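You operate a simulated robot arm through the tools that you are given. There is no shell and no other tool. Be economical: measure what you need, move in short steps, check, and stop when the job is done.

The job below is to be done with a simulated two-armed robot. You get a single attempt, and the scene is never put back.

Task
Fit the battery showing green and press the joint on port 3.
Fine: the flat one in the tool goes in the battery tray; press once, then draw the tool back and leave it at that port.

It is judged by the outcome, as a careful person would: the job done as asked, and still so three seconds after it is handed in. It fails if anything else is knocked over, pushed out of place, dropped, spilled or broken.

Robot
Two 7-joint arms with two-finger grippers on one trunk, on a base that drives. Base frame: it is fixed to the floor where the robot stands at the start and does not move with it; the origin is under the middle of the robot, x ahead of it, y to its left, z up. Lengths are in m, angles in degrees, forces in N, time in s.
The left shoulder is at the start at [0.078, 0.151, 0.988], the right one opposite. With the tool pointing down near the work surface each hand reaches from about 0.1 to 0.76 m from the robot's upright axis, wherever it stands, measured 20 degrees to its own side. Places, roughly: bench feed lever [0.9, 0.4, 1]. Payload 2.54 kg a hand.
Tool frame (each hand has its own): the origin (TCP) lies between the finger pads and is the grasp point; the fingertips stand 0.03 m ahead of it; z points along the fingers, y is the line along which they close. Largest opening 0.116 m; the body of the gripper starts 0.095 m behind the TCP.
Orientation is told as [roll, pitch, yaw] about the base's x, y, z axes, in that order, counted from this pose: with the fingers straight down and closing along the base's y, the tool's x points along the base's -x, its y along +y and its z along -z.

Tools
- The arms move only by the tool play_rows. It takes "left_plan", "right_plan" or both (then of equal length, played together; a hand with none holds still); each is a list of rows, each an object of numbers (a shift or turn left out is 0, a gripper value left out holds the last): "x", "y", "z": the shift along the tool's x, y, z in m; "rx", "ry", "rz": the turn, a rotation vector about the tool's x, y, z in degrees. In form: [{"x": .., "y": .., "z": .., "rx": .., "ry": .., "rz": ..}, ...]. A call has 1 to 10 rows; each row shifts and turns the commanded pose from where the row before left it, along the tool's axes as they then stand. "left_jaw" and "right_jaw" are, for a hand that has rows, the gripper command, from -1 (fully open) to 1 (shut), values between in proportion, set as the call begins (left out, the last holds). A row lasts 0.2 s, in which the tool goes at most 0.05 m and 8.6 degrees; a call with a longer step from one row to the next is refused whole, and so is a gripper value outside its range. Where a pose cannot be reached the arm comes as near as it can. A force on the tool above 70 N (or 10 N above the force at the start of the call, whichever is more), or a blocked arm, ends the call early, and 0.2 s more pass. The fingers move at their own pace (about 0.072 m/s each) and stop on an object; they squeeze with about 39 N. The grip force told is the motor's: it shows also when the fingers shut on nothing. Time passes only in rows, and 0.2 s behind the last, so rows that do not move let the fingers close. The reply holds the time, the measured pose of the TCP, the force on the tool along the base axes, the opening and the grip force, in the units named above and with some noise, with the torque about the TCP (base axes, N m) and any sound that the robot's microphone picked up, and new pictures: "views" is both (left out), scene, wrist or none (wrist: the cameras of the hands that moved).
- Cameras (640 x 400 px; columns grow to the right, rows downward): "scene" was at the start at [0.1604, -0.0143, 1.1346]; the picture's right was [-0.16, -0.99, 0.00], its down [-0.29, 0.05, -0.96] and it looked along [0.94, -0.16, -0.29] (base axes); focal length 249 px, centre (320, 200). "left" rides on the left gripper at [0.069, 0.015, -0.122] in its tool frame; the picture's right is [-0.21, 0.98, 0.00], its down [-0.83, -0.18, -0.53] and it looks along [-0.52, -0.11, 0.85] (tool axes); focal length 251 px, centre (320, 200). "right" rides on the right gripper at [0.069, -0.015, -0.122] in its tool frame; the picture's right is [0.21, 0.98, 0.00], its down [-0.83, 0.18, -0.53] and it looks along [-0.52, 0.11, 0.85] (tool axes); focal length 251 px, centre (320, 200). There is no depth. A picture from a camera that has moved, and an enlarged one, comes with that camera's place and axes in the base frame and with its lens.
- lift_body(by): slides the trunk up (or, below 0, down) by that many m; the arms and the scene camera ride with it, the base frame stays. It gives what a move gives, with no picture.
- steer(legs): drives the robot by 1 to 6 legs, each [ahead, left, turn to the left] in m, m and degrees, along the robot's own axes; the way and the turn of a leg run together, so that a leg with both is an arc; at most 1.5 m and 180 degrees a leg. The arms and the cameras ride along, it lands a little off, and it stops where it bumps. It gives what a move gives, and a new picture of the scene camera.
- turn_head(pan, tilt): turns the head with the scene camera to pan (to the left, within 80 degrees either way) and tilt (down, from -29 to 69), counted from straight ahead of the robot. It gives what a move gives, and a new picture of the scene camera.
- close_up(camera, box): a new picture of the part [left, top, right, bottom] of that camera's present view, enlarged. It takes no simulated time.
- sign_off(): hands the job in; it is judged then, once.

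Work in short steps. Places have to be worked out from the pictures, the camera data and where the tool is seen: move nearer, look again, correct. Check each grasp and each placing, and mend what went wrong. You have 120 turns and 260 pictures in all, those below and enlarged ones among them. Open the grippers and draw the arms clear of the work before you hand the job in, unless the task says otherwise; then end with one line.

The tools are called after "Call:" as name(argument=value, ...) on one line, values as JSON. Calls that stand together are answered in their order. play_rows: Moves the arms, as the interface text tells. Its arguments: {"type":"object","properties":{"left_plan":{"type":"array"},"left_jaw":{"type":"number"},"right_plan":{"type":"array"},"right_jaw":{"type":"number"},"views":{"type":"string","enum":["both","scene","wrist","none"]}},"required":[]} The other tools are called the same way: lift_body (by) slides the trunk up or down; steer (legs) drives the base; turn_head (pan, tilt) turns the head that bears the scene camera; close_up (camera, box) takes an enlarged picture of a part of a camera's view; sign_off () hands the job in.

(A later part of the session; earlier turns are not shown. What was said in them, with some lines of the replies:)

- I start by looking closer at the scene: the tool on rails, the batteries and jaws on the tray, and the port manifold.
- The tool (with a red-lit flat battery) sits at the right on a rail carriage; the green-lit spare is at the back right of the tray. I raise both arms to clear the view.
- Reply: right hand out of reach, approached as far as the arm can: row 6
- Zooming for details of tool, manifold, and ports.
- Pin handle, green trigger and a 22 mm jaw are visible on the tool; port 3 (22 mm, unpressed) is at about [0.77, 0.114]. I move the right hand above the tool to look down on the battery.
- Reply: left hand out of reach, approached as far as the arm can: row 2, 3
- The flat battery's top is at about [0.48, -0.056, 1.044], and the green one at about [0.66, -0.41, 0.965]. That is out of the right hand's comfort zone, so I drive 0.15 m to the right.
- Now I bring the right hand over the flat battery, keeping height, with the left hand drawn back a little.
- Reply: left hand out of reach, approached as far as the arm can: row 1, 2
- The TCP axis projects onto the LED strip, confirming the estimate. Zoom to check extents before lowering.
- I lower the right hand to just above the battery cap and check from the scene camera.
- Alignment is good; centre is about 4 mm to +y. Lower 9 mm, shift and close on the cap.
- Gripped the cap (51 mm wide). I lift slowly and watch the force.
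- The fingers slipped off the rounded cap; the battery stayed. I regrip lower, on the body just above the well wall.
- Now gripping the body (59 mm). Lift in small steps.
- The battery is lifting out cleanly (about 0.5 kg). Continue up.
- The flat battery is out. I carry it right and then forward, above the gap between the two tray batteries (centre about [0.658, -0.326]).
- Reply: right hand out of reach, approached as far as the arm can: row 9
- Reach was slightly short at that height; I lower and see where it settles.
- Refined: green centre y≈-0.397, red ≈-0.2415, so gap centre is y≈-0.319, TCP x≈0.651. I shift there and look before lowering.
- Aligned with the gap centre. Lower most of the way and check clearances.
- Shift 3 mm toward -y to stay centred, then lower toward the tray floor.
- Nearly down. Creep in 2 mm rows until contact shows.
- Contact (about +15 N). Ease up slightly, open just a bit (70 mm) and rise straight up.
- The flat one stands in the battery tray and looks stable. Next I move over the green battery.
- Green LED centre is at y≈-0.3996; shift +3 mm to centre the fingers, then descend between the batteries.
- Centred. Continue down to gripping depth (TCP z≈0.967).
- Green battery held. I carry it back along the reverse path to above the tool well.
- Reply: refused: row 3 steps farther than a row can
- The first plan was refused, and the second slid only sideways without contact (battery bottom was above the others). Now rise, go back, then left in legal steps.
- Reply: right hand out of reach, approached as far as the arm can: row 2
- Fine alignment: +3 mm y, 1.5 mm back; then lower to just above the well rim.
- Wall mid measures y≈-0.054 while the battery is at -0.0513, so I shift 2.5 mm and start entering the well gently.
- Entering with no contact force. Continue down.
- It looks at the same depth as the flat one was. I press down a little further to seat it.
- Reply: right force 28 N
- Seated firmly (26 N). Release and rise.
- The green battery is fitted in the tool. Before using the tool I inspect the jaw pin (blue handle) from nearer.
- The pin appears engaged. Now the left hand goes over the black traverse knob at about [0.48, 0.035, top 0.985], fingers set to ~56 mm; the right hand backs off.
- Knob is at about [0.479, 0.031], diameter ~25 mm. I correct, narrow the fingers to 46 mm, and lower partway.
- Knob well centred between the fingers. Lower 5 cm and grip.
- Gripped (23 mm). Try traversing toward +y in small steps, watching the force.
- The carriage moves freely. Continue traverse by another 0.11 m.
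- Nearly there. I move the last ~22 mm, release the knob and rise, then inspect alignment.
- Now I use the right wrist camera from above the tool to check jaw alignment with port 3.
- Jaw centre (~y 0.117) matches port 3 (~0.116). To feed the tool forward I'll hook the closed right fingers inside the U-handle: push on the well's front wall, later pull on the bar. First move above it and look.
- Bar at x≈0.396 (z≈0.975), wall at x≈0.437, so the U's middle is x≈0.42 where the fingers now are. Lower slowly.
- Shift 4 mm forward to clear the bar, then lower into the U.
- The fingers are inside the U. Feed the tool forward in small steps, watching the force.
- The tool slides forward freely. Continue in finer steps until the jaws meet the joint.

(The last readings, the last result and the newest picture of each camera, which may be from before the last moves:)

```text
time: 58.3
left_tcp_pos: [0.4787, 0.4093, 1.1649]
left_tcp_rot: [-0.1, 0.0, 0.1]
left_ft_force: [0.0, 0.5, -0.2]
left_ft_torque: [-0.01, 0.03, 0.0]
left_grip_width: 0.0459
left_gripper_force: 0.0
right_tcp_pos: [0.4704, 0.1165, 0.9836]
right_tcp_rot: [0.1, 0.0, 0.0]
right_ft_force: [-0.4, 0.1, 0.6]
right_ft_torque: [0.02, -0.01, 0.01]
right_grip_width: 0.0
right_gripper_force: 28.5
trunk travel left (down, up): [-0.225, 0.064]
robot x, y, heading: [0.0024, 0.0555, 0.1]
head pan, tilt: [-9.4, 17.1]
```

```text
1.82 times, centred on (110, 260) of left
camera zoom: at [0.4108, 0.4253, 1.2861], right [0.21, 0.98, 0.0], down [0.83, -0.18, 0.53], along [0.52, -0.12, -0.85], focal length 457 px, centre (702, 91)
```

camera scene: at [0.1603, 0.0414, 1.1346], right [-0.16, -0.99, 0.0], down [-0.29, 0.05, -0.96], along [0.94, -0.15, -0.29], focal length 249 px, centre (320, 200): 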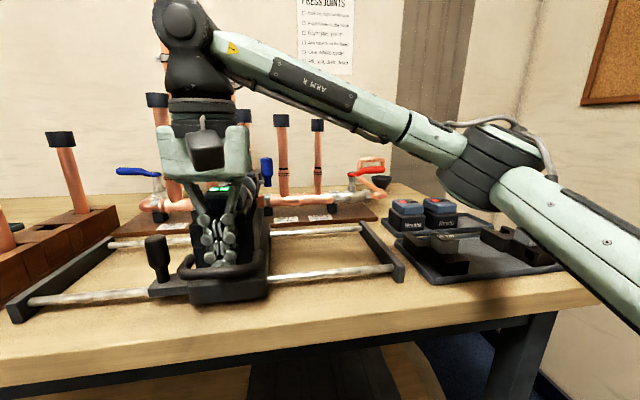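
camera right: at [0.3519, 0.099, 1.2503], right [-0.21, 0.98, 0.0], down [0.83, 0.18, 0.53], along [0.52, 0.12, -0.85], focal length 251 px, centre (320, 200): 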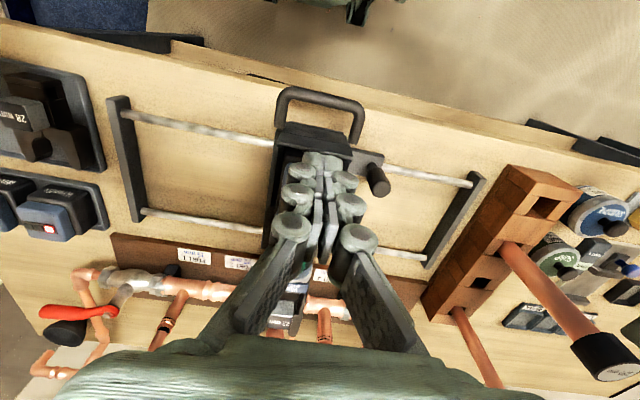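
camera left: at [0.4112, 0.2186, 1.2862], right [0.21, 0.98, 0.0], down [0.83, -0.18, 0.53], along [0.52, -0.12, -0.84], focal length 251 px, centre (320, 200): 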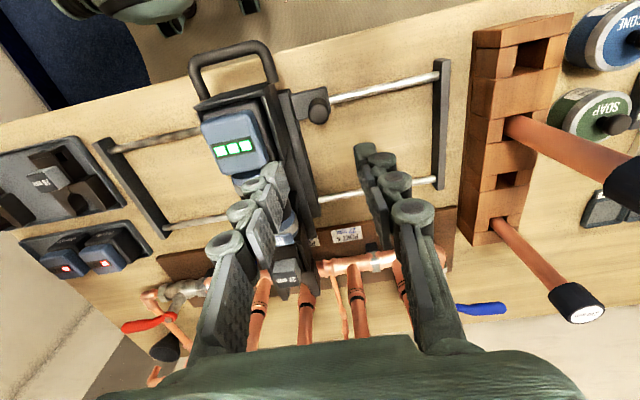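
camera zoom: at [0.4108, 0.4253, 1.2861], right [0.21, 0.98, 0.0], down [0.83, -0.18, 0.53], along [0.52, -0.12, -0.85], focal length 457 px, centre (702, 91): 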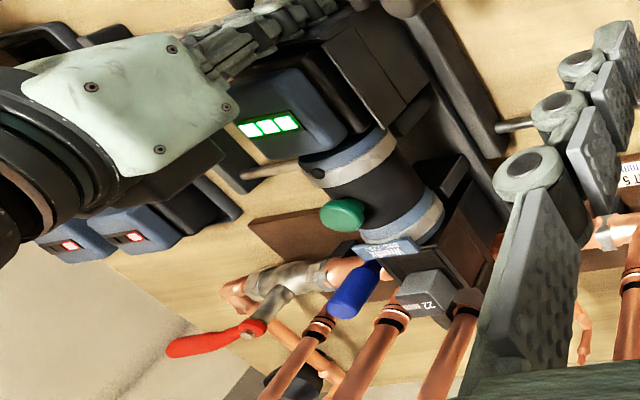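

Jaw is close to the joint. Creep forward.

Call:
play_rows(right_plan=[{"x": -0.004}, {"x": -0.004}, {}], views="none")

Call:
close_up(camera="left", box=[100, 220, 220, 340])

```text
time: 59.1
left_tcp_pos: [0.4789, 0.4111, 1.1644]
left_tcp_rot: [-0.1, -0.1, 0.1]
left_ft_force: [-0.1, 1.0, 1.0]
left_ft_torque: [-0.02, 0.02, 0.0]
left_grip_width: 0.0459
left_gripper_force: 0.0
right_tcp_pos: [0.4781, 0.1156, 0.9839]
right_tcp_rot: [0.1, 0.0, 0.1]
right_ft_force: [-5.4, -1.9, -0.7]
right_ft_torque: [-0.03, -0.09, 0.01]
right_grip_width: 0.006
right_gripper_force: 28.8
trunk travel left (down, up): [-0.225, 0.064]
robot x, y, heading: [-0.0005, 0.0606, -0.1]
head pan, tilt: [-9.4, 17.1]
```

```text
3.33 times, centred on (160, 280) of left
camera zoom: at [0.4101, 0.4251, 1.2864], right [0.21, 0.98, 0.0], down [0.83, -0.18, 0.53], along [0.52, -0.12, -0.84], focal length 838 px, centre (853, -67)
```

zoom: 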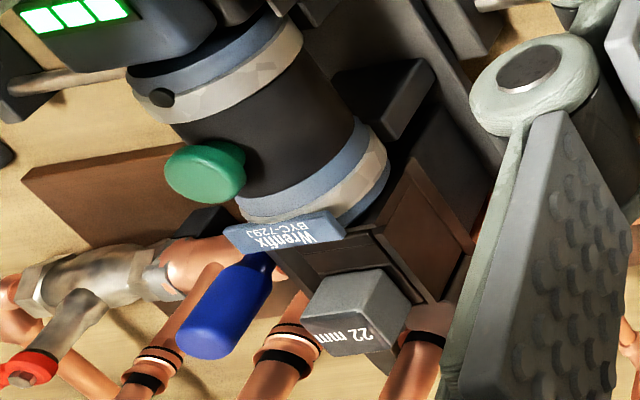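

A first contact force (-5 N). I close the left gripper to unblock its camera and look at the jaw/joint.

Call:
play_rows(left_plan=[{}, {}, {"z": -0.02}, {}], left_jaw=1, views="none")

Call:
close_up(camera="left", box=[100, 220, 260, 360])

Call:
close_up(camera="scene", box=[160, 100, 320, 310])

```text
time: 60.1
left_tcp_pos: [0.4803, 0.4096, 1.1828]
left_tcp_rot: [-0.1, 0.0, 0.1]
left_ft_force: [0.4, -0.6, -0.3]
left_ft_torque: [0.05, 0.0, 0.0]
left_grip_width: 0.0002
left_gripper_force: 28.6
right_tcp_pos: [0.4789, 0.1158, 0.9824]
right_tcp_rot: [0.0, 0.0, 0.1]
right_ft_force: [-7.9, -0.5, -1.5]
right_ft_torque: [-0.04, 0.13, -0.05]
right_grip_width: 0.006
right_gripper_force: 28.6
trunk travel left (down, up): [-0.225, 0.064]
robot x, y, heading: [0.0008, 0.0554, -0.2]
head pan, tilt: [-9.4, 17.1]
```

```text
2.86 times, centred on (180, 290) of left
camera zoom: at [0.4114, 0.4255, 1.3041], right [0.21, 0.98, 0.0], down [0.83, -0.18, 0.53], along [0.52, -0.12, -0.84], focal length 718 px, centre (720, -57)
```

zoom: 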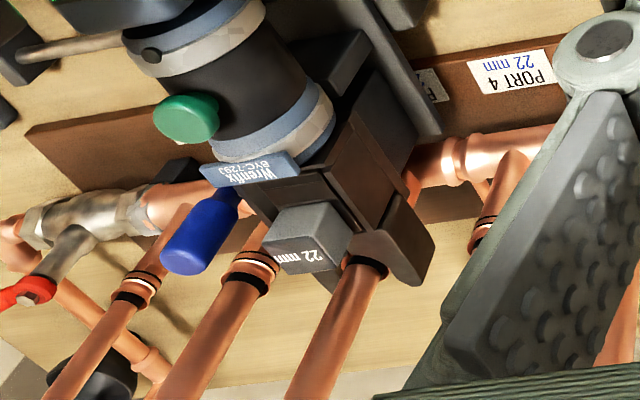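

```text
1.90 times, centred on (240, 205) of scene
camera zoom: at [0.1596, 0.0414, 1.1347], right [-0.16, -0.99, 0.0], down [-0.29, 0.05, -0.96], along [0.94, -0.15, -0.29], focal length 473 px, centre (472, 190)
```

zoom: 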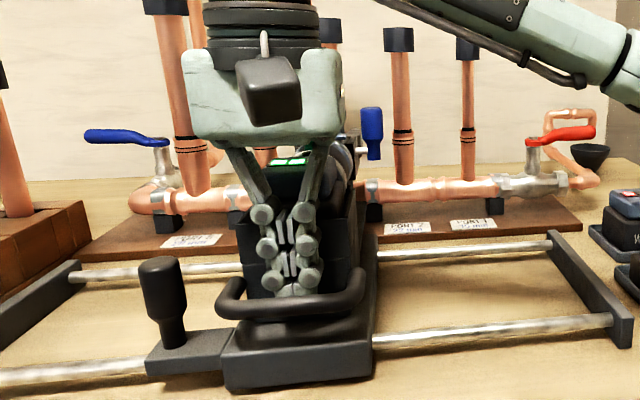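

The jaw now straddles port 3's joint. Push a few mm more to bring it home.

Call:
play_rows(right_plan=[{"x": -0.003}, {"x": -0.003}, {}], views="none")

Call:
close_up(camera="left", box=[120, 230, 220, 330])

```text
time: 60.9
left_tcp_pos: [0.4771, 0.4086, 1.1836]
left_tcp_rot: [0.1, -0.3, 0.1]
left_ft_force: [0.8, 0.0, -0.1]
left_ft_torque: [0.01, 0.03, 0.0]
left_grip_width: 0.0
left_gripper_force: 29.0
right_tcp_pos: [0.4784, 0.1157, 0.9835]
right_tcp_rot: [-0.2, 0.5, 0.8]
right_ft_force: [-54.0, -11.6, -21.3]
right_ft_torque: [0.37, -1.59, -0.26]
right_grip_width: 0.0001
right_gripper_force: 29.2
trunk travel left (down, up): [-0.225, 0.064]
robot x, y, heading: [-0.0019, 0.0579, 0.1]
head pan, tilt: [-9.4, 17.1]
```

```text
4.00 times, centred on (170, 280) of left
camera zoom: at [0.4069, 0.4241, 1.3059], right [0.21, 0.98, 0.0], down [0.82, -0.18, 0.54], along [0.53, -0.11, -0.84], focal length 1006 px, centre (920, -120)
```

zoom: 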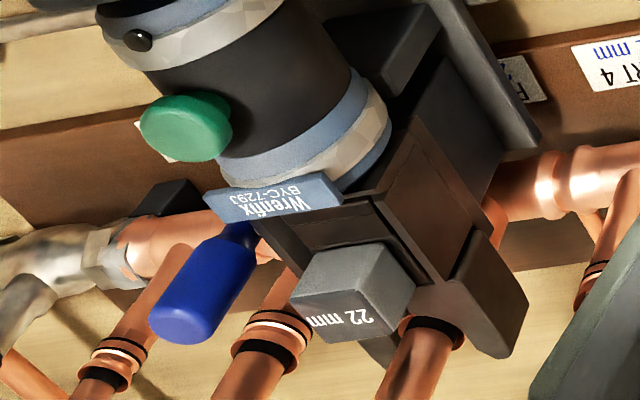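

Hard stop reached (54 N), jaw home on the joint. I relax, then raise the right hand out of the U.

Call:
play_rows(right_plan=[{"x": 0.006}, {"x": 0.002}, {}], views="none")

```text
time: 61.7
left_tcp_pos: [0.4805, 0.41, 1.1813]
left_tcp_rot: [-0.1, -0.1, 0.1]
left_ft_force: [0.1, 0.6, 0.1]
left_ft_torque: [0.0, 0.03, 0.03]
left_grip_width: 0.0
left_gripper_force: 28.3
right_tcp_pos: [0.4784, 0.1159, 0.9837]
right_tcp_rot: [0.2, -0.3, -0.1]
right_ft_force: [-2.6, 2.1, 1.4]
right_ft_torque: [0.03, 0.06, 0.08]
right_grip_width: 0.0
right_gripper_force: 28.3
trunk travel left (down, up): [-0.225, 0.064]
robot x, y, heading: [0.0023, 0.0551, 0.1]
head pan, tilt: [-9.4, 17.1]
```

Call:
play_rows(right_plan=[{"x": 0.003}, {"z": -0.02}, {"z": -0.04}, {"z": -0.05}, {"z": -0.05}, {"z": -0.04}, {}], views="none")

Call:
close_up(camera="left", box=[80, 210, 240, 350])

Call:
close_up(camera="right", box=[220, 50, 420, 330])

```text
time: 63.3
left_tcp_pos: [0.4804, 0.4095, 1.1818]
left_tcp_rot: [-0.1, 0.0, 0.1]
left_ft_force: [0.2, -0.4, -0.1]
left_ft_torque: [0.01, -0.01, -0.03]
left_grip_width: 0.0
left_gripper_force: 28.9
right_tcp_pos: [0.4744, 0.1174, 1.1812]
right_tcp_rot: [0.2, -0.1, 0.1]
right_ft_force: [0.0, -0.8, 0.1]
right_ft_torque: [0.01, -0.02, 0.01]
right_grip_width: 0.0
right_gripper_force: 28.3
trunk travel left (down, up): [-0.225, 0.064]
robot x, y, heading: [-0.0002, 0.0557, 0.0]
head pan, tilt: [-9.4, 17.1]
```

```text
2.86 times, centred on (160, 280) of left
camera zoom: at [0.4126, 0.4253, 1.3036], right [0.21, 0.98, 0.0], down [0.83, -0.18, 0.53], along [0.52, -0.12, -0.85], focal length 718 px, centre (777, -29)
```

zoom: 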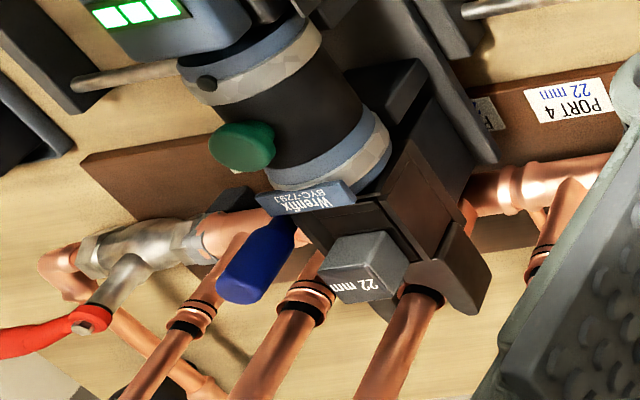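

```text
1.43 times, centred on (320, 190) of right
camera zoom: at [0.406, 0.1002, 1.3033], right [-0.22, 0.98, 0.0], down [0.83, 0.18, 0.53], along [0.52, 0.12, -0.85], focal length 359 px, centre (320, 214)
```

zoom: 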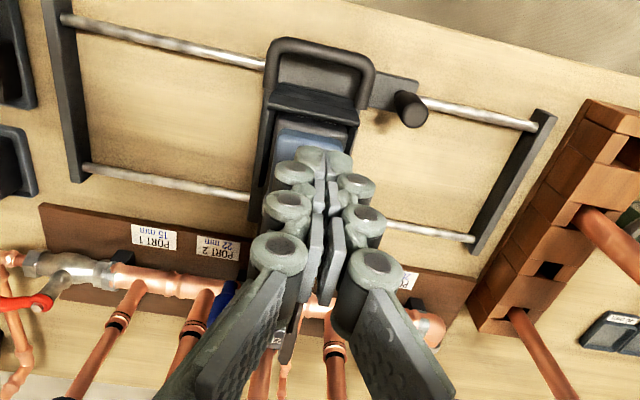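

The tool stays home on the joint. Move the closed right fingers above the green trigger at about [0.607, 0.117, 1.06].

Call:
play_rows(right_plan=[{"x": -0.045}, {"x": -0.045}, {"x": -0.043}, {"z": 0.03}, {"z": 0.015}, {}], views="none")

Call:
close_up(camera="left", box=[40, 130, 260, 350])

Call:
close_up(camera="right", box=[220, 50, 420, 330])

Call:
close_up(camera="scene", box=[160, 80, 340, 260])

```text
time: 64.7
left_tcp_pos: [0.4805, 0.4113, 1.1833]
left_tcp_rot: [-0.1, 0.0, 0.1]
left_ft_force: [-0.3, -0.3, 1.8]
left_ft_torque: [0.01, 0.02, 0.03]
left_grip_width: 0.0
left_gripper_force: 28.3
right_tcp_pos: [0.5611, 0.1064, 1.1142]
right_tcp_rot: [0.0, 0.0, 0.0]
right_ft_force: [-0.2, 1.7, -0.2]
right_ft_torque: [0.02, -0.05, -0.02]
right_grip_width: 0.0002
right_gripper_force: 28.2
right hand out of reach, approached as far as the arm can: row 2, 3
trunk travel left (down, up): [-0.225, 0.064]
robot x, y, heading: [-0.0015, 0.0537, 0.1]
head pan, tilt: [-9.4, 17.1]
```

```text
1.82 times, centred on (150, 240) of left
camera zoom: at [0.4121, 0.4255, 1.3038], right [0.21, 0.98, 0.0], down [0.83, -0.18, 0.53], along [0.52, -0.12, -0.85], focal length 457 px, centre (629, 127)
```

zoom: 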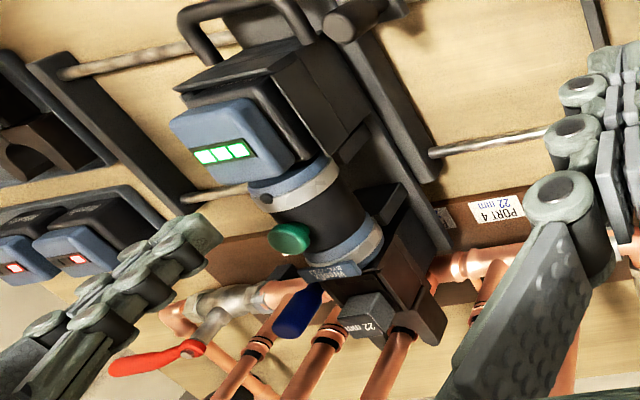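

```text
1.43 times, centred on (320, 190) of right
camera zoom: at [0.493, 0.0901, 1.2355], right [-0.22, 0.98, 0.0], down [0.82, 0.18, 0.54], along [0.52, 0.12, -0.84], focal length 359 px, centre (320, 214)
```

zoom: 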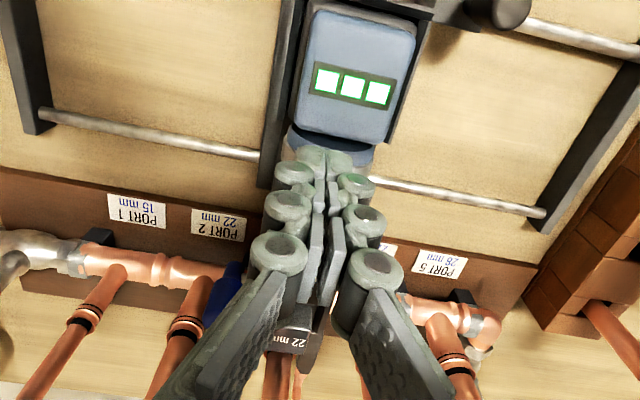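

```text
2.22 times, centred on (250, 170) of scene
camera zoom: at [0.1602, 0.0414, 1.1346], right [-0.16, -0.99, 0.0], down [-0.29, 0.05, -0.96], along [0.94, -0.15, -0.29], focal length 552 px, centre (476, 267)
```

zoom: 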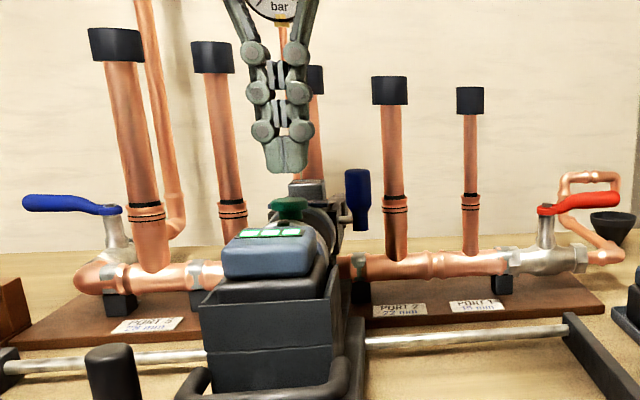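

The right hand was clipped by reach; try the remaining distance at this lower height, slightly raised.

Call:
play_rows(right_plan=[{"z": -0.01, "y": 0.005}, {"x": -0.023, "y": 0.005}, {"x": -0.023}, {}], views="none")

Call:
close_up(camera="left", box=[40, 130, 260, 350])

Call:
close_up(camera="scene", box=[160, 80, 340, 260])

```text
time: 65.7
left_tcp_pos: [0.4811, 0.4105, 1.1816]
left_tcp_rot: [-0.2, 0.0, 0.1]
left_ft_force: [0.8, 0.0, 1.0]
left_ft_torque: [0.0, -0.01, 0.04]
left_grip_width: 0.0
left_gripper_force: 28.3
right_tcp_pos: [0.5918, 0.1173, 1.1174]
right_tcp_rot: [0.0, 0.0, 0.1]
right_ft_force: [-0.4, -0.3, -0.6]
right_ft_torque: [-0.02, -0.03, 0.01]
right_grip_width: 0.0
right_gripper_force: 29.0
right hand out of reach, approached as far as the arm can: row 3
trunk travel left (down, up): [-0.225, 0.064]
robot x, y, heading: [0.0008, 0.0522, 0.4]
head pan, tilt: [-9.4, 17.1]
```

```text
1.82 times, centred on (150, 240) of left
camera zoom: at [0.412, 0.4255, 1.3038], right [0.21, 0.98, 0.0], down [0.83, -0.18, 0.53], along [0.52, -0.12, -0.85], focal length 457 px, centre (629, 127)
```

zoom: 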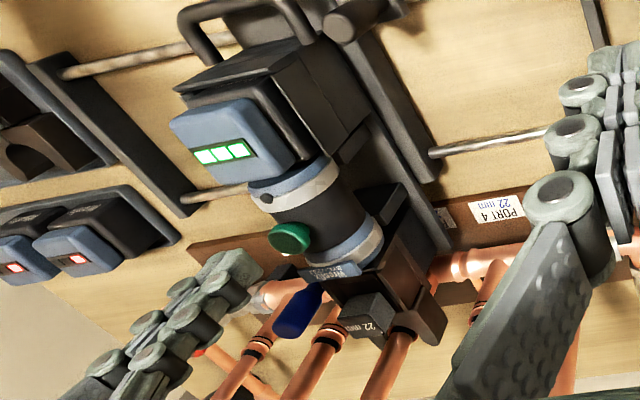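

```text
2.22 times, centred on (250, 170) of scene
camera zoom: at [0.1601, 0.0414, 1.1346], right [-0.16, -0.99, 0.0], down [-0.29, 0.05, -0.96], along [0.94, -0.15, -0.29], focal length 552 px, centre (476, 267)
```

zoom: 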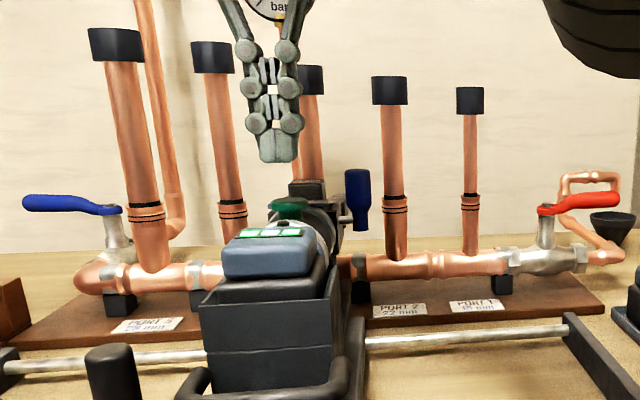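

Call:
play_rows(right_plan=[{"x": -0.008, "z": 0.005}, {"x": -0.006, "z": 0.005, "y": 0.001}, {}], views="none")

Call:
close_up(camera="left", box=[100, 190, 240, 330])

Call:
close_up(camera="scene", box=[200, 120, 300, 220])

```text
time: 66.5
left_tcp_pos: [0.4819, 0.4091, 1.1815]
left_tcp_rot: [-0.1, 0.0, 0.1]
left_ft_force: [0.1, -0.5, -0.4]
left_ft_torque: [-0.02, -0.03, 0.02]
left_grip_width: 0.0
left_gripper_force: 28.8
right_tcp_pos: [0.6034, 0.1173, 1.1072]
right_tcp_rot: [0.0, 0.1, 0.1]
right_ft_force: [-0.3, -0.3, 0.2]
right_ft_torque: [0.01, -0.01, -0.01]
right_grip_width: 0.0
right_gripper_force: 28.8
right hand out of reach, approached as far as the arm can: row 1
trunk travel left (down, up): [-0.225, 0.064]
robot x, y, heading: [0.0005, 0.0605, 0.3]
head pan, tilt: [-9.4, 17.1]
```

```text
2.86 times, centred on (170, 260) of left
camera zoom: at [0.4121, 0.4255, 1.3038], right [0.21, 0.98, 0.0], down [0.83, -0.18, 0.53], along [0.52, -0.12, -0.85], focal length 718 px, centre (749, 29)
```

zoom: 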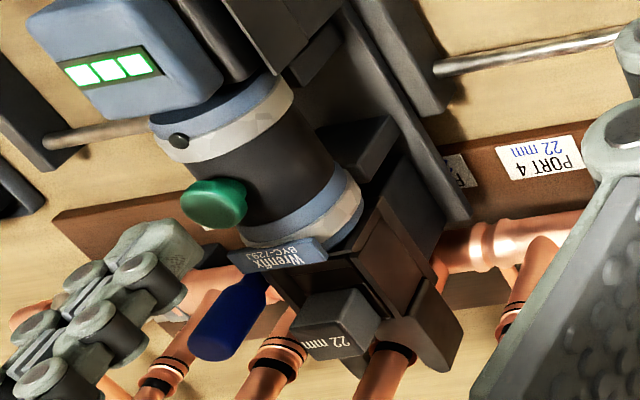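

```text
4.00 times, centred on (250, 170) of scene
camera zoom: at [0.1602, 0.0414, 1.1346], right [-0.16, -0.99, 0.0], down [-0.29, 0.05, -0.96], along [0.94, -0.15, -0.29], focal length 994 px, centre (600, 320)
```

zoom: 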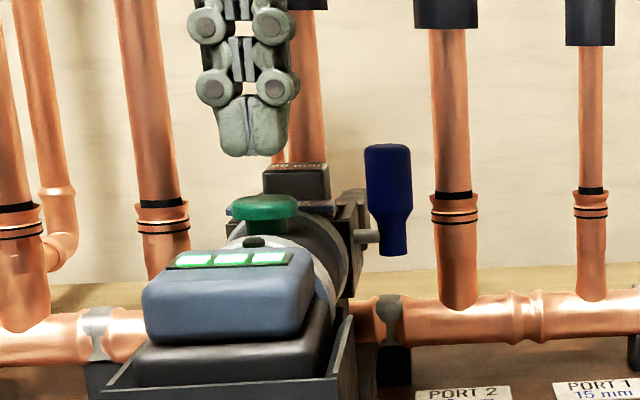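

Aligned over the button. Lower gently until contact and press.

Call:
play_rows(right_plan=[{"z": 0.004, "y": -0.002, "x": -0.002}, {"z": 0.004}, {"z": 0.003}, {}], views="none")

Call:
close_up(camera="scene", box=[200, 120, 300, 220])

Call:
close_up(camera="left", box=[100, 190, 240, 330])

```text
time: 67.5
left_tcp_pos: [0.4814, 0.4111, 1.1818]
left_tcp_rot: [-0.1, 0.0, 0.2]
left_ft_force: [0.1, 0.3, -0.1]
left_ft_torque: [0.01, 0.0, -0.01]
left_grip_width: 0.0
left_gripper_force: 28.8
right_tcp_pos: [0.6054, 0.1121, 1.0952]
right_tcp_rot: [0.0, 0.1, 0.0]
right_ft_force: [-0.7, 0.1, 0.6]
right_ft_torque: [0.01, 0.01, 0.01]
right_grip_width: 0.0001
right_gripper_force: 29.2
trunk travel left (down, up): [-0.225, 0.064]
robot x, y, heading: [-0.004, 0.057, 0.2]
head pan, tilt: [-9.4, 17.1]
```

```text
4.00 times, centred on (250, 170) of scene
camera zoom: at [0.1603, 0.0415, 1.1346], right [-0.16, -0.99, 0.0], down [-0.29, 0.05, -0.96], along [0.94, -0.15, -0.29], focal length 994 px, centre (600, 320)
```

zoom: 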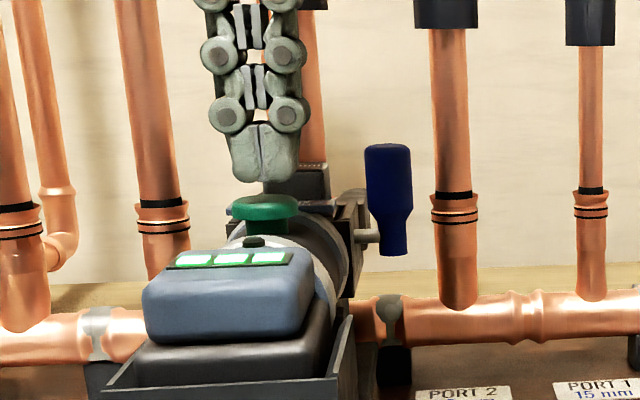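

```text
2.86 times, centred on (170, 260) of left
camera zoom: at [0.4121, 0.4255, 1.3037], right [0.21, 0.98, 0.0], down [0.83, -0.18, 0.53], along [0.52, -0.12, -0.85], focal length 718 px, centre (749, 29)
```

zoom: 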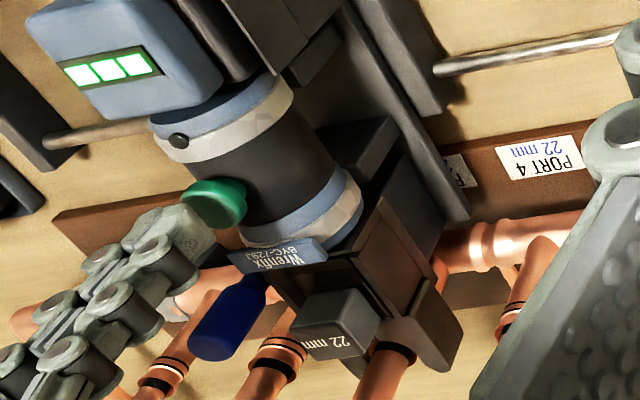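

Call:
play_rows(right_plan=[{"z": 0.004}, {"z": 0.003}, {"z": 0.002}], views="none")

Call:
close_up(camera="scene", box=[200, 120, 300, 220])

```text
time: 68.3
left_tcp_pos: [0.481, 0.4101, 1.1811]
left_tcp_rot: [-0.1, 0.0, 0.1]
left_ft_force: [0.0, -0.6, 0.1]
left_ft_torque: [-0.01, 0.01, 0.01]
left_grip_width: 0.0
left_gripper_force: 28.5
right_tcp_pos: [0.6054, 0.1151, 1.0863]
right_tcp_rot: [0.0, -0.1, 0.1]
right_ft_force: [0.6, 1.0, 0.1]
right_ft_torque: [-0.02, 0.0, 0.01]
right_grip_width: 0.0061
right_gripper_force: 28.7
trunk travel left (down, up): [-0.225, 0.064]
robot x, y, heading: [0.0012, 0.0543, -0.1]
head pan, tilt: [-9.4, 17.1]
```

```text
4.00 times, centred on (250, 170) of scene
camera zoom: at [0.1603, 0.0414, 1.1346], right [-0.16, -0.99, 0.0], down [-0.29, 0.05, -0.96], along [0.94, -0.15, -0.29], focal length 994 px, centre (600, 320)
```

zoom: 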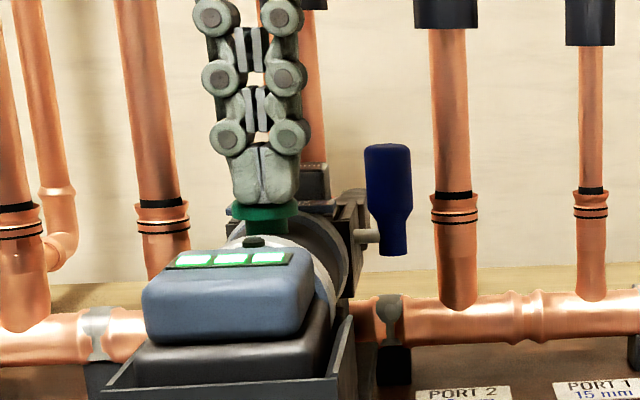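

Fingertips are on the button. Press and hold, listening for the cycle.

Call:
play_rows(right_plan=[{"z": 0.002}, {"z": 0.002}, {"z": 0.002}, {}], views="none")

```text
time: 69.3
left_tcp_pos: [0.4811, 0.4103, 1.1812]
left_tcp_rot: [-0.1, -0.1, 0.1]
left_ft_force: [0.0, 1.2, -0.5]
left_ft_torque: [0.0, 0.01, -0.01]
left_grip_width: 0.0001
left_gripper_force: 28.9
right_tcp_pos: [0.6059, 0.114, 1.0812]
right_tcp_rot: [0.0, 0.0, 0.0]
right_ft_force: [0.9, 0.1, 3.2]
right_ft_torque: [0.01, -0.03, 0.0]
right_grip_width: 0.006
right_gripper_force: 28.2
trunk travel left (down, up): [-0.225, 0.064]
robot x, y, heading: [0.0003, 0.0549, 0.1]
head pan, tilt: [-9.4, 17.1]
heard: click
```

A click was heard. Hold for the cycle to run.

Call:
play_rows(right_plan=[{}, {}, {}, {}, {}, {}, {}, {}, {}, {}], views="none")

Call:
close_up(camera="left", box=[100, 190, 240, 330])

```text
time: 71.5
left_tcp_pos: [0.4814, 0.4092, 1.1824]
left_tcp_rot: [-0.1, -0.1, 0.3]
left_ft_force: [-0.3, -0.6, 0.8]
left_ft_torque: [0.0, 0.04, -0.01]
left_grip_width: 0.0002
left_gripper_force: 28.7
right_tcp_pos: [0.6048, 0.113, 1.0803]
right_tcp_rot: [0.1, 0.0, 0.0]
right_ft_force: [0.2, 0.0, 2.8]
right_ft_torque: [-0.02, -0.04, 0.0]
right_grip_width: 0.006
right_gripper_force: 28.6
trunk travel left (down, up): [-0.225, 0.064]
robot x, y, heading: [-0.0029, 0.0577, -0.1]
head pan, tilt: [-9.4, 17.1]
```

```text
2.86 times, centred on (170, 260) of left
camera zoom: at [0.4119, 0.4254, 1.3039], right [0.21, 0.98, 0.0], down [0.83, -0.18, 0.53], along [0.52, -0.12, -0.84], focal length 718 px, centre (749, 29)
```

zoom: 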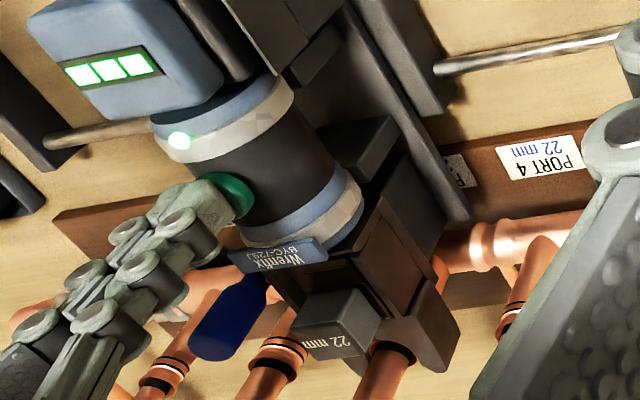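

The indicator dot is lit on the collar. Keep holding and check whether it changes.

Call:
play_rows(right_plan=[{}, {}, {}, {}, {}, {}, {}, {}, {}, {}], views="none")

Call:
close_up(camera="left", box=[100, 190, 240, 330])

```text
time: 73.7
left_tcp_pos: [0.4804, 0.4105, 1.1823]
left_tcp_rot: [0.0, 0.2, 0.1]
left_ft_force: [0.1, 0.0, 0.9]
left_ft_torque: [0.02, -0.01, 0.03]
left_grip_width: 0.0001
left_gripper_force: 28.6
right_tcp_pos: [0.6053, 0.1139, 1.0813]
right_tcp_rot: [0.0, 0.0, 0.1]
right_ft_force: [-0.2, 0.0, 2.8]
right_ft_torque: [-0.01, -0.01, 0.02]
right_grip_width: 0.0059
right_gripper_force: 29.0
trunk travel left (down, up): [-0.225, 0.064]
robot x, y, heading: [-0.002, 0.0572, 0.1]
head pan, tilt: [-9.4, 17.1]
```

```text
2.86 times, centred on (170, 260) of left
camera zoom: at [0.4119, 0.4255, 1.3038], right [0.21, 0.98, 0.0], down [0.83, -0.18, 0.53], along [0.52, -0.12, -0.84], focal length 718 px, centre (749, 29)
```

zoom: 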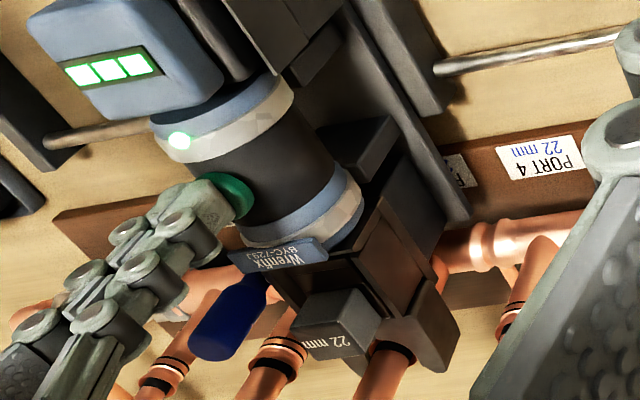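

Call:
play_rows(right_plan=[{}, {}, {}, {}, {}, {}, {}, {}, {}, {}], views="none")

Call:
play_rows(right_plan=[{"z": -0.01}, {"z": -0.03}, {"z": -0.03}, {"y": -0.03}, {"y": -0.03}, {}], views="none")

Call:
close_up(camera="left", box=[100, 190, 240, 330])

```text
time: 75.9
left_tcp_pos: [0.4808, 0.4112, 1.1809]
left_tcp_rot: [-0.1, 0.0, 0.1]
left_ft_force: [0.0, 0.6, 0.3]
left_ft_torque: [-0.02, 0.0, -0.02]
left_grip_width: 0.0
left_gripper_force: 28.8
right_tcp_pos: [0.6056, 0.1141, 1.0805]
right_tcp_rot: [0.0, 0.0, 0.1]
right_ft_force: [-0.1, 0.1, 2.4]
right_ft_torque: [-0.03, 0.03, 0.02]
right_grip_width: 0.0061
right_gripper_force: 28.8
trunk travel left (down, up): [-0.225, 0.064]
robot x, y, heading: [0.0002, 0.0566, 0.0]
head pan, tilt: [-9.4, 17.1]
```

```text
time: 77.3
left_tcp_pos: [0.4813, 0.4105, 1.1831]
left_tcp_rot: [-0.1, 0.0, 0.0]
left_ft_force: [-0.4, 0.1, 0.0]
left_ft_torque: [-0.03, 0.0, 0.02]
left_grip_width: 0.0
left_gripper_force: 28.6
right_tcp_pos: [0.5925, 0.055, 1.1142]
right_tcp_rot: [0.1, -0.1, 0.2]
right_ft_force: [0.1, 0.5, -0.3]
right_ft_torque: [-0.02, 0.01, 0.03]
right_grip_width: 0.0001
right_gripper_force: 29.0
right hand out of reach, approached as far as the arm can: row 2, 3
trunk travel left (down, up): [-0.225, 0.064]
robot x, y, heading: [0.0005, 0.0597, 0.1]
head pan, tilt: [-9.4, 17.1]
```

```text
2.86 times, centred on (170, 260) of left
camera zoom: at [0.412, 0.4258, 1.3037], right [0.21, 0.98, 0.0], down [0.83, -0.18, 0.53], along [0.52, -0.12, -0.85], focal length 718 px, centre (749, 29)
```

zoom: 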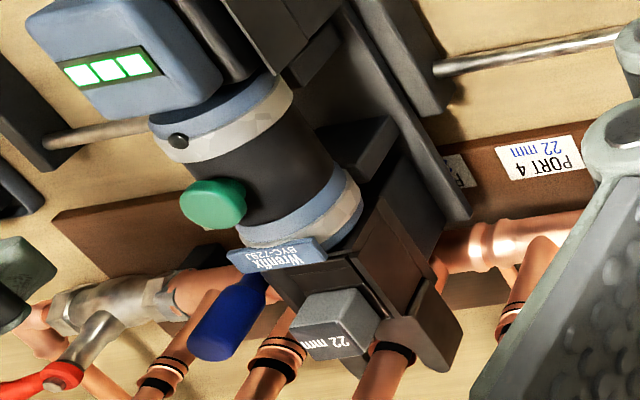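

The button popped back. Check the joint for press rings.

Call:
close_up(camera="left", box=[160, 280, 220, 330])

Call:
close_up(camera="right", box=[230, 120, 470, 390])

Call:
close_up(camera="scene", box=[200, 100, 320, 220])

```text
8.00 times, centred on (190, 305) of left
camera zoom: at [0.412, 0.4258, 1.3037], right [0.21, 0.98, 0.0], down [0.83, -0.18, 0.53], along [0.52, -0.12, -0.85], focal length 2012 px, centre (1360, -640)
```

zoom: 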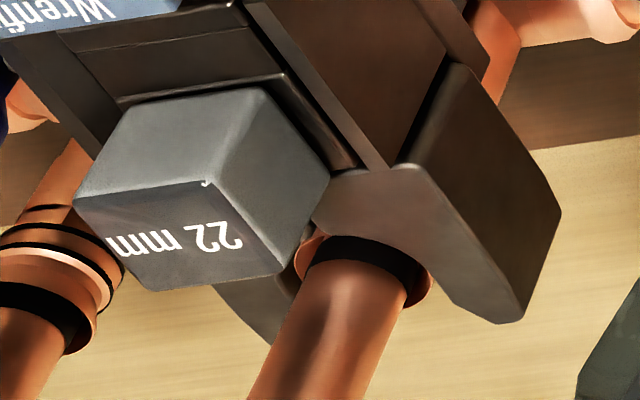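

```text
1.48 times, centred on (350, 255) of right
camera zoom: at [0.5247, 0.0388, 1.2365], right [-0.22, 0.98, 0.0], down [0.83, 0.18, 0.53], along [0.52, 0.12, -0.85], focal length 372 px, centre (276, 118)
```

zoom: 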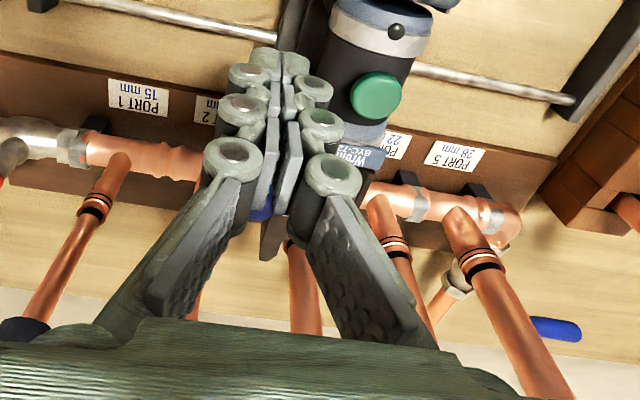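

```text
3.33 times, centred on (260, 160) of scene
camera zoom: at [0.1602, 0.0417, 1.1346], right [-0.16, -0.99, 0.0], down [-0.29, 0.05, -0.96], along [0.94, -0.15, -0.29], focal length 828 px, centre (520, 333)
```

zoom: 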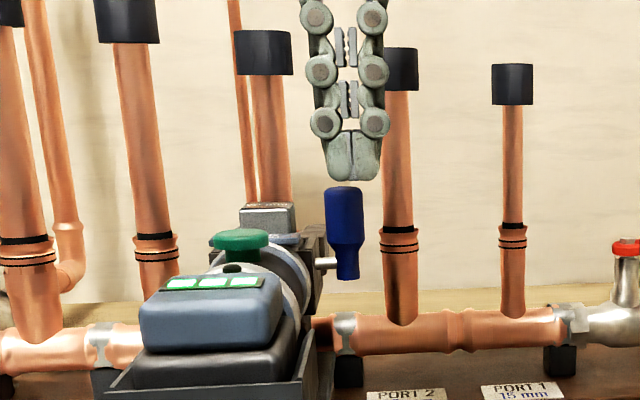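

The bead is hidden inside the jaw, so I draw the tool back to see. Right hand returns above the U-handle.

Call:
play_rows(right_plan=[{"x": 0.03, "z": -0.01}, {"x": 0.04, "z": -0.02}, {"x": 0.047}, {"y": 0.03}, {"y": 0.031}, {}], views="none")

Call:
close_up(camera="right", box=[220, 20, 420, 220])

```text
time: 78.7
left_tcp_pos: [0.4797, 0.4094, 1.1813]
left_tcp_rot: [-0.1, 0.0, 0.0]
left_ft_force: [0.3, 0.3, -0.1]
left_ft_torque: [0.01, -0.02, -0.03]
left_grip_width: 0.0003
left_gripper_force: 29.1
right_tcp_pos: [0.4753, 0.1174, 1.1487]
right_tcp_rot: [-0.1, 0.0, -0.1]
right_ft_force: [-1.1, -0.2, 0.4]
right_ft_torque: [0.0, 0.0, -0.02]
right_grip_width: 0.0
right_gripper_force: 28.5
trunk travel left (down, up): [-0.225, 0.064]
robot x, y, heading: [-0.0009, 0.0543, 0.2]
head pan, tilt: [-9.4, 17.1]
```

```text
2.00 times, centred on (320, 120) of right
camera zoom: at [0.4076, 0.1008, 1.271], right [-0.22, 0.98, 0.0], down [0.83, 0.18, 0.53], along [0.52, 0.12, -0.85], focal length 503 px, centre (320, 360)
```

zoom: 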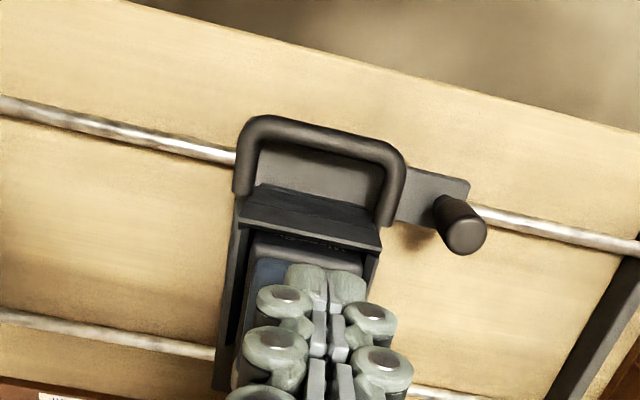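

Call:
play_rows(right_plan=[{"z": 0.04}, {"z": 0.04}, {"z": 0.035}, {"z": 0.025}, {"z": 0.015}, {"z": 0.01}, {}], views="none")

Call:
close_up(camera="right", box=[240, 60, 400, 220])

```text
time: 80.3
left_tcp_pos: [0.4808, 0.4104, 1.1812]
left_tcp_rot: [-0.1, -0.1, 0.1]
left_ft_force: [-0.8, -0.4, 0.4]
left_ft_torque: [-0.01, 0.01, 0.01]
left_grip_width: 0.0
left_gripper_force: 28.5
right_tcp_pos: [0.4745, 0.1147, 0.9824]
right_tcp_rot: [-0.1, -0.1, 0.1]
right_ft_force: [-0.6, -0.4, 0.5]
right_ft_torque: [-0.01, 0.01, -0.01]
right_grip_width: 0.0002
right_gripper_force: 28.8
trunk travel left (down, up): [-0.225, 0.064]
robot x, y, heading: [-0.0023, 0.0539, 0.0]
head pan, tilt: [-9.4, 17.1]
```

```text
2.50 times, centred on (320, 140) of right
camera zoom: at [0.4066, 0.0984, 1.1042], right [-0.22, 0.98, 0.0], down [0.83, 0.18, 0.53], along [0.52, 0.12, -0.85], focal length 629 px, centre (320, 350)
```

zoom: 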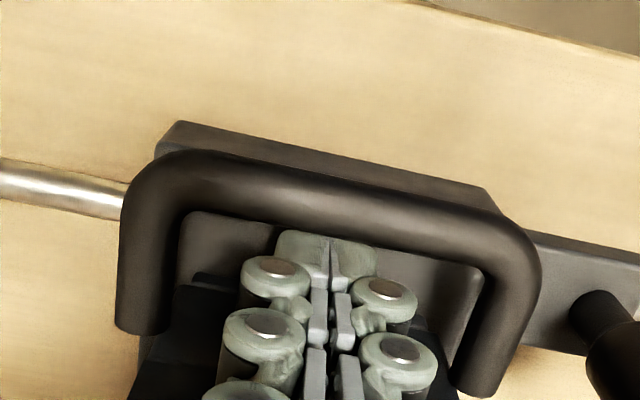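

Inside the U. Pull the tool back toward its start (about 55 mm).

Call:
play_rows(right_plan=[{"x": 0.008}, {"x": 0.01}, {"x": 0.012}, {"x": 0.012}, {"x": 0.01}, {}], views="scene")

Call:
close_up(camera="left", box=[80, 190, 240, 350])

```text
time: 81.7
left_tcp_pos: [0.4812, 0.4104, 1.1818]
left_tcp_rot: [-0.1, 0.0, 0.1]
left_ft_force: [-0.8, -0.5, 0.7]
left_ft_torque: [-0.02, 0.02, 0.0]
left_grip_width: 0.0
left_gripper_force: 28.2
right_tcp_pos: [0.4243, 0.1151, 0.9801]
right_tcp_rot: [0.0, 0.0, 0.0]
right_ft_force: [-0.4, 0.3, 0.1]
right_ft_torque: [-0.02, -0.01, 0.0]
right_grip_width: 0.0
right_gripper_force: 28.5
trunk travel left (down, up): [-0.225, 0.064]
robot x, y, heading: [-0.0008, 0.0585, 0.2]
head pan, tilt: [-9.4, 17.1]
camera scene: at [0.1603, 0.0415, 1.1346], right [-0.16, -0.99, 0.0], down [-0.29, 0.05, -0.96], along [0.94, -0.15, -0.29], focal length 249 px, centre (320, 200)
```

scene: 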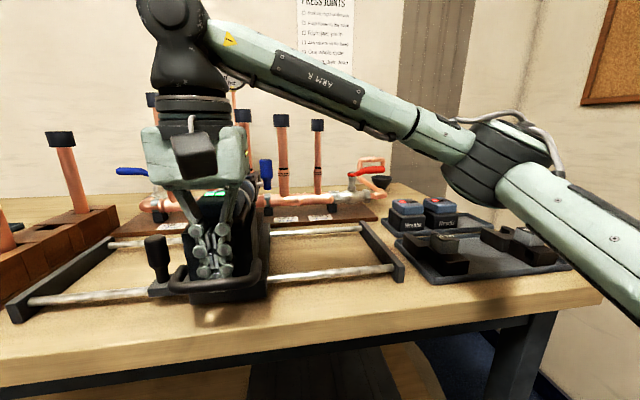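

```text
2.50 times, centred on (160, 270) of left
camera zoom: at [0.4122, 0.4255, 1.3037], right [0.21, 0.98, 0.0], down [0.83, -0.18, 0.53], along [0.52, -0.12, -0.85], focal length 629 px, centre (720, 25)
```

zoom: 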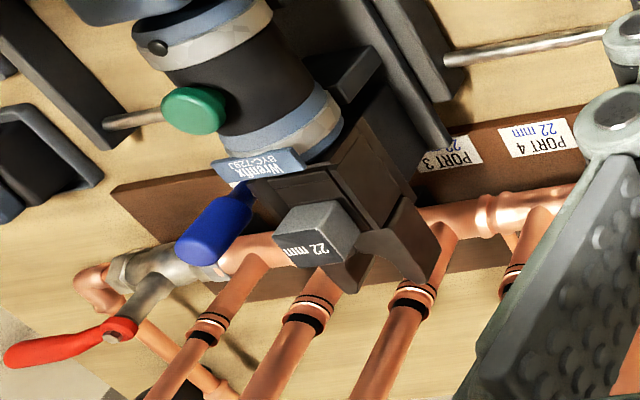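

Call:
close_up(camera="left", box=[150, 270, 210, 320])

```text
8.00 times, centred on (180, 295) of left
camera zoom: at [0.4122, 0.4255, 1.3037], right [0.21, 0.98, 0.0], down [0.83, -0.18, 0.53], along [0.52, -0.12, -0.85], focal length 2012 px, centre (1440, -560)
```

zoom: 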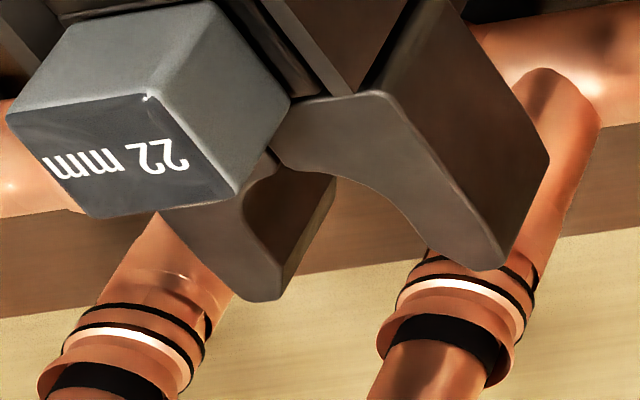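

Port 3 now shows the two press rings, so the press worked. Pull the last few mm back to the original position.

Call:
play_rows(right_plan=[{"x": 0.004}, {"x": 0.003}, {}], views="none")

```text
time: 82.5
left_tcp_pos: [0.4821, 0.4106, 1.1811]
left_tcp_rot: [-0.1, 0.1, 0.1]
left_ft_force: [-0.5, -0.3, -0.5]
left_ft_torque: [-0.03, 0.02, -0.02]
left_grip_width: 0.0
left_gripper_force: 27.8
right_tcp_pos: [0.4188, 0.1147, 0.9825]
right_tcp_rot: [0.1, -0.1, -0.2]
right_ft_force: [19.6, 1.2, 6.8]
right_ft_torque: [0.07, -0.11, -0.05]
right_grip_width: 0.0061
right_gripper_force: 28.6
trunk travel left (down, up): [-0.225, 0.064]
robot x, y, heading: [0.0019, 0.0568, 0.1]
head pan, tilt: [-9.4, 17.1]
```

Back stop reached (20 N). I ease off and lift the hand out, then check everything.

Call:
play_rows(right_plan=[{"x": -0.005}, {"z": -0.02}, {"z": -0.04}, {"z": -0.05}, {"z": -0.05}, {"y": -0.045}, {"y": -0.045}, {"y": -0.045}, {"y": -0.045}, {"x": 0.03}], views="both")

Call:
close_up(camera="scene", box=[120, 80, 360, 300])

Call:
close_up(camera="left", box=[60, 150, 240, 350])

Call:
close_up(camera="scene", box=[360, 170, 600, 290])

```text
time: 84.7
left_tcp_pos: [0.4817, 0.4116, 1.1819]
left_tcp_rot: [-0.2, 0.0, 0.1]
left_ft_force: [-0.8, -0.1, -0.3]
left_ft_torque: [0.0, -0.04, 0.01]
left_grip_width: 0.0001
left_gripper_force: 28.9
right_tcp_pos: [0.3901, -0.0644, 1.142]
right_tcp_rot: [-0.1, 0.0, 0.1]
right_ft_force: [-0.2, -0.6, 1.1]
right_ft_torque: [0.0, -0.01, 0.01]
right_grip_width: 0.0001
right_gripper_force: 29.1
trunk travel left (down, up): [-0.225, 0.064]
robot x, y, heading: [0.0002, 0.0568, 0.0]
head pan, tilt: [-9.4, 17.1]
camera scene: at [0.1599, 0.0416, 1.1347], right [-0.16, -0.99, 0.0], down [-0.29, 0.05, -0.96], along [0.94, -0.15, -0.29], focal length 249 px, centre (320, 200)
camera right: at [0.3214, -0.0819, 1.2634], right [-0.22, 0.98, 0.0], down [0.83, 0.18, 0.53], along [0.52, 0.12, -0.85], focal length 251 px, centre (320, 200)
```

scene: 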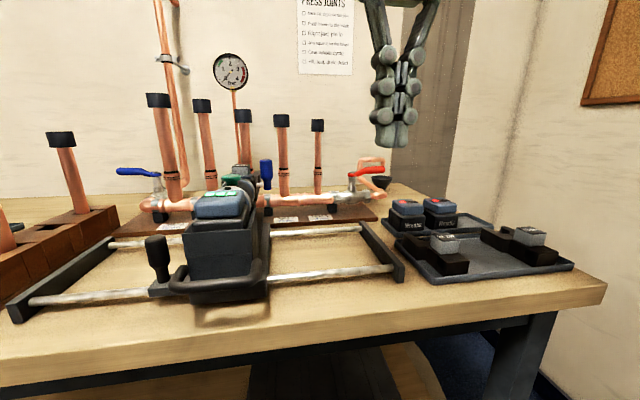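
right: 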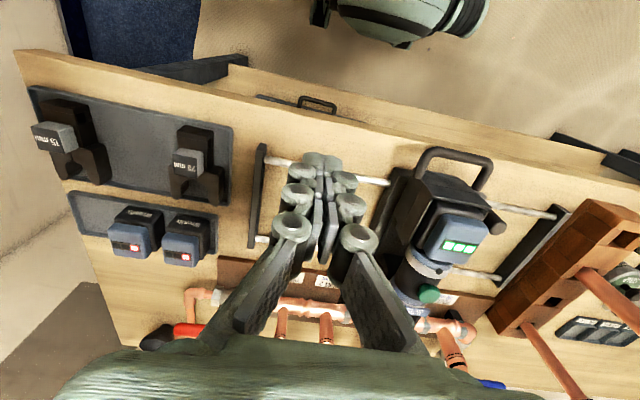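

```text
1.82 times, centred on (240, 190) of scene
camera zoom: at [0.1599, 0.0416, 1.1347], right [-0.16, -0.99, 0.0], down [-0.29, 0.05, -0.96], along [0.94, -0.15, -0.29], focal length 452 px, centre (466, 218)
```

zoom: 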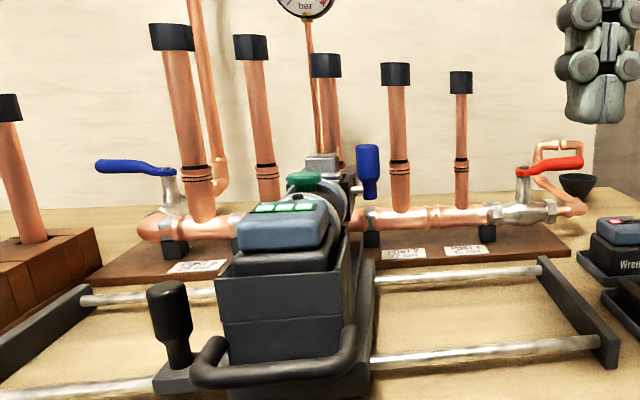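

```text
2.00 times, centred on (150, 250) of left
camera zoom: at [0.4117, 0.4257, 1.3039], right [0.21, 0.98, 0.0], down [0.83, -0.18, 0.53], along [0.52, -0.12, -0.84], focal length 503 px, centre (660, 100)
```

zoom: 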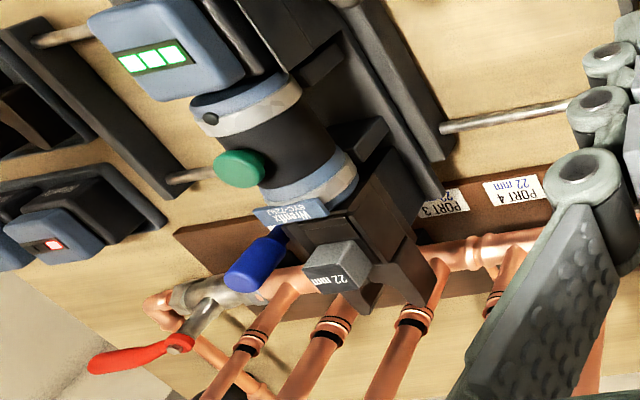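

```text
2.67 times, centred on (480, 230) of scene
camera zoom: at [0.1599, 0.0416, 1.1347], right [-0.16, -0.99, 0.0], down [-0.29, 0.05, -0.96], along [0.94, -0.15, -0.29], focal length 663 px, centre (-107, 120)
```

zoom: 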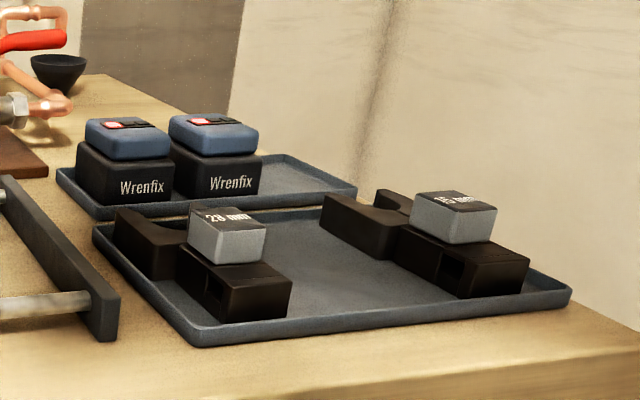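

Everything is as asked: joint pressed, tool drawn back at port 3, flat battery in the tray. Open both grippers and draw the arms clear.

Call:
play_rows(left_plan=[{"x": 0.03}, {"x": 0.03}, {}, {}, {}], right_plan=[{"z": -0.03}, {"x": 0.03}, {"x": 0.02}, {}, {}], left_jaw=-1, right_jaw=-1, views="scene")

```text
time: 85.9
left_tcp_pos: [0.4295, 0.4077, 1.1744]
left_tcp_rot: [-0.1, -0.1, 0.0]
left_ft_force: [-0.4, -0.3, -0.1]
left_ft_torque: [-0.03, 0.0, -0.04]
left_grip_width: 0.1161
left_gripper_force: 0.1
left hand out of reach, approached as far as the arm can: row 2
right_tcp_pos: [0.3413, -0.0676, 1.17]
right_tcp_rot: [0.0, 0.1, 0.1]
right_ft_force: [0.0, -0.1, -0.2]
right_ft_torque: [0.01, 0.02, 0.02]
right_grip_width: 0.1158
right_gripper_force: 0.0
trunk travel left (down, up): [-0.225, 0.064]
robot x, y, heading: [-0.0026, 0.0565, 0.4]
head pan, tilt: [-9.4, 17.1]
camera scene: at [0.1602, 0.0414, 1.1346], right [-0.16, -0.99, 0.0], down [-0.29, 0.05, -0.96], along [0.94, -0.15, -0.29], focal length 249 px, centre (320, 200)
```

scene: 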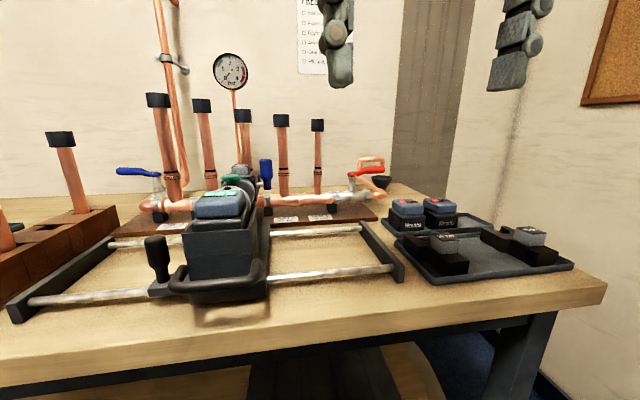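

The grippers are open and both arms are clear of the work, so I hand in the job.

Call:
sign_off()

```text
The job is handed in.
```

The green battery is fitted in the tool and the flat one is in the battery tray. I pressed the port 3 joint once (it now shows the two press rings), then drew the tool back and left it at port 3.
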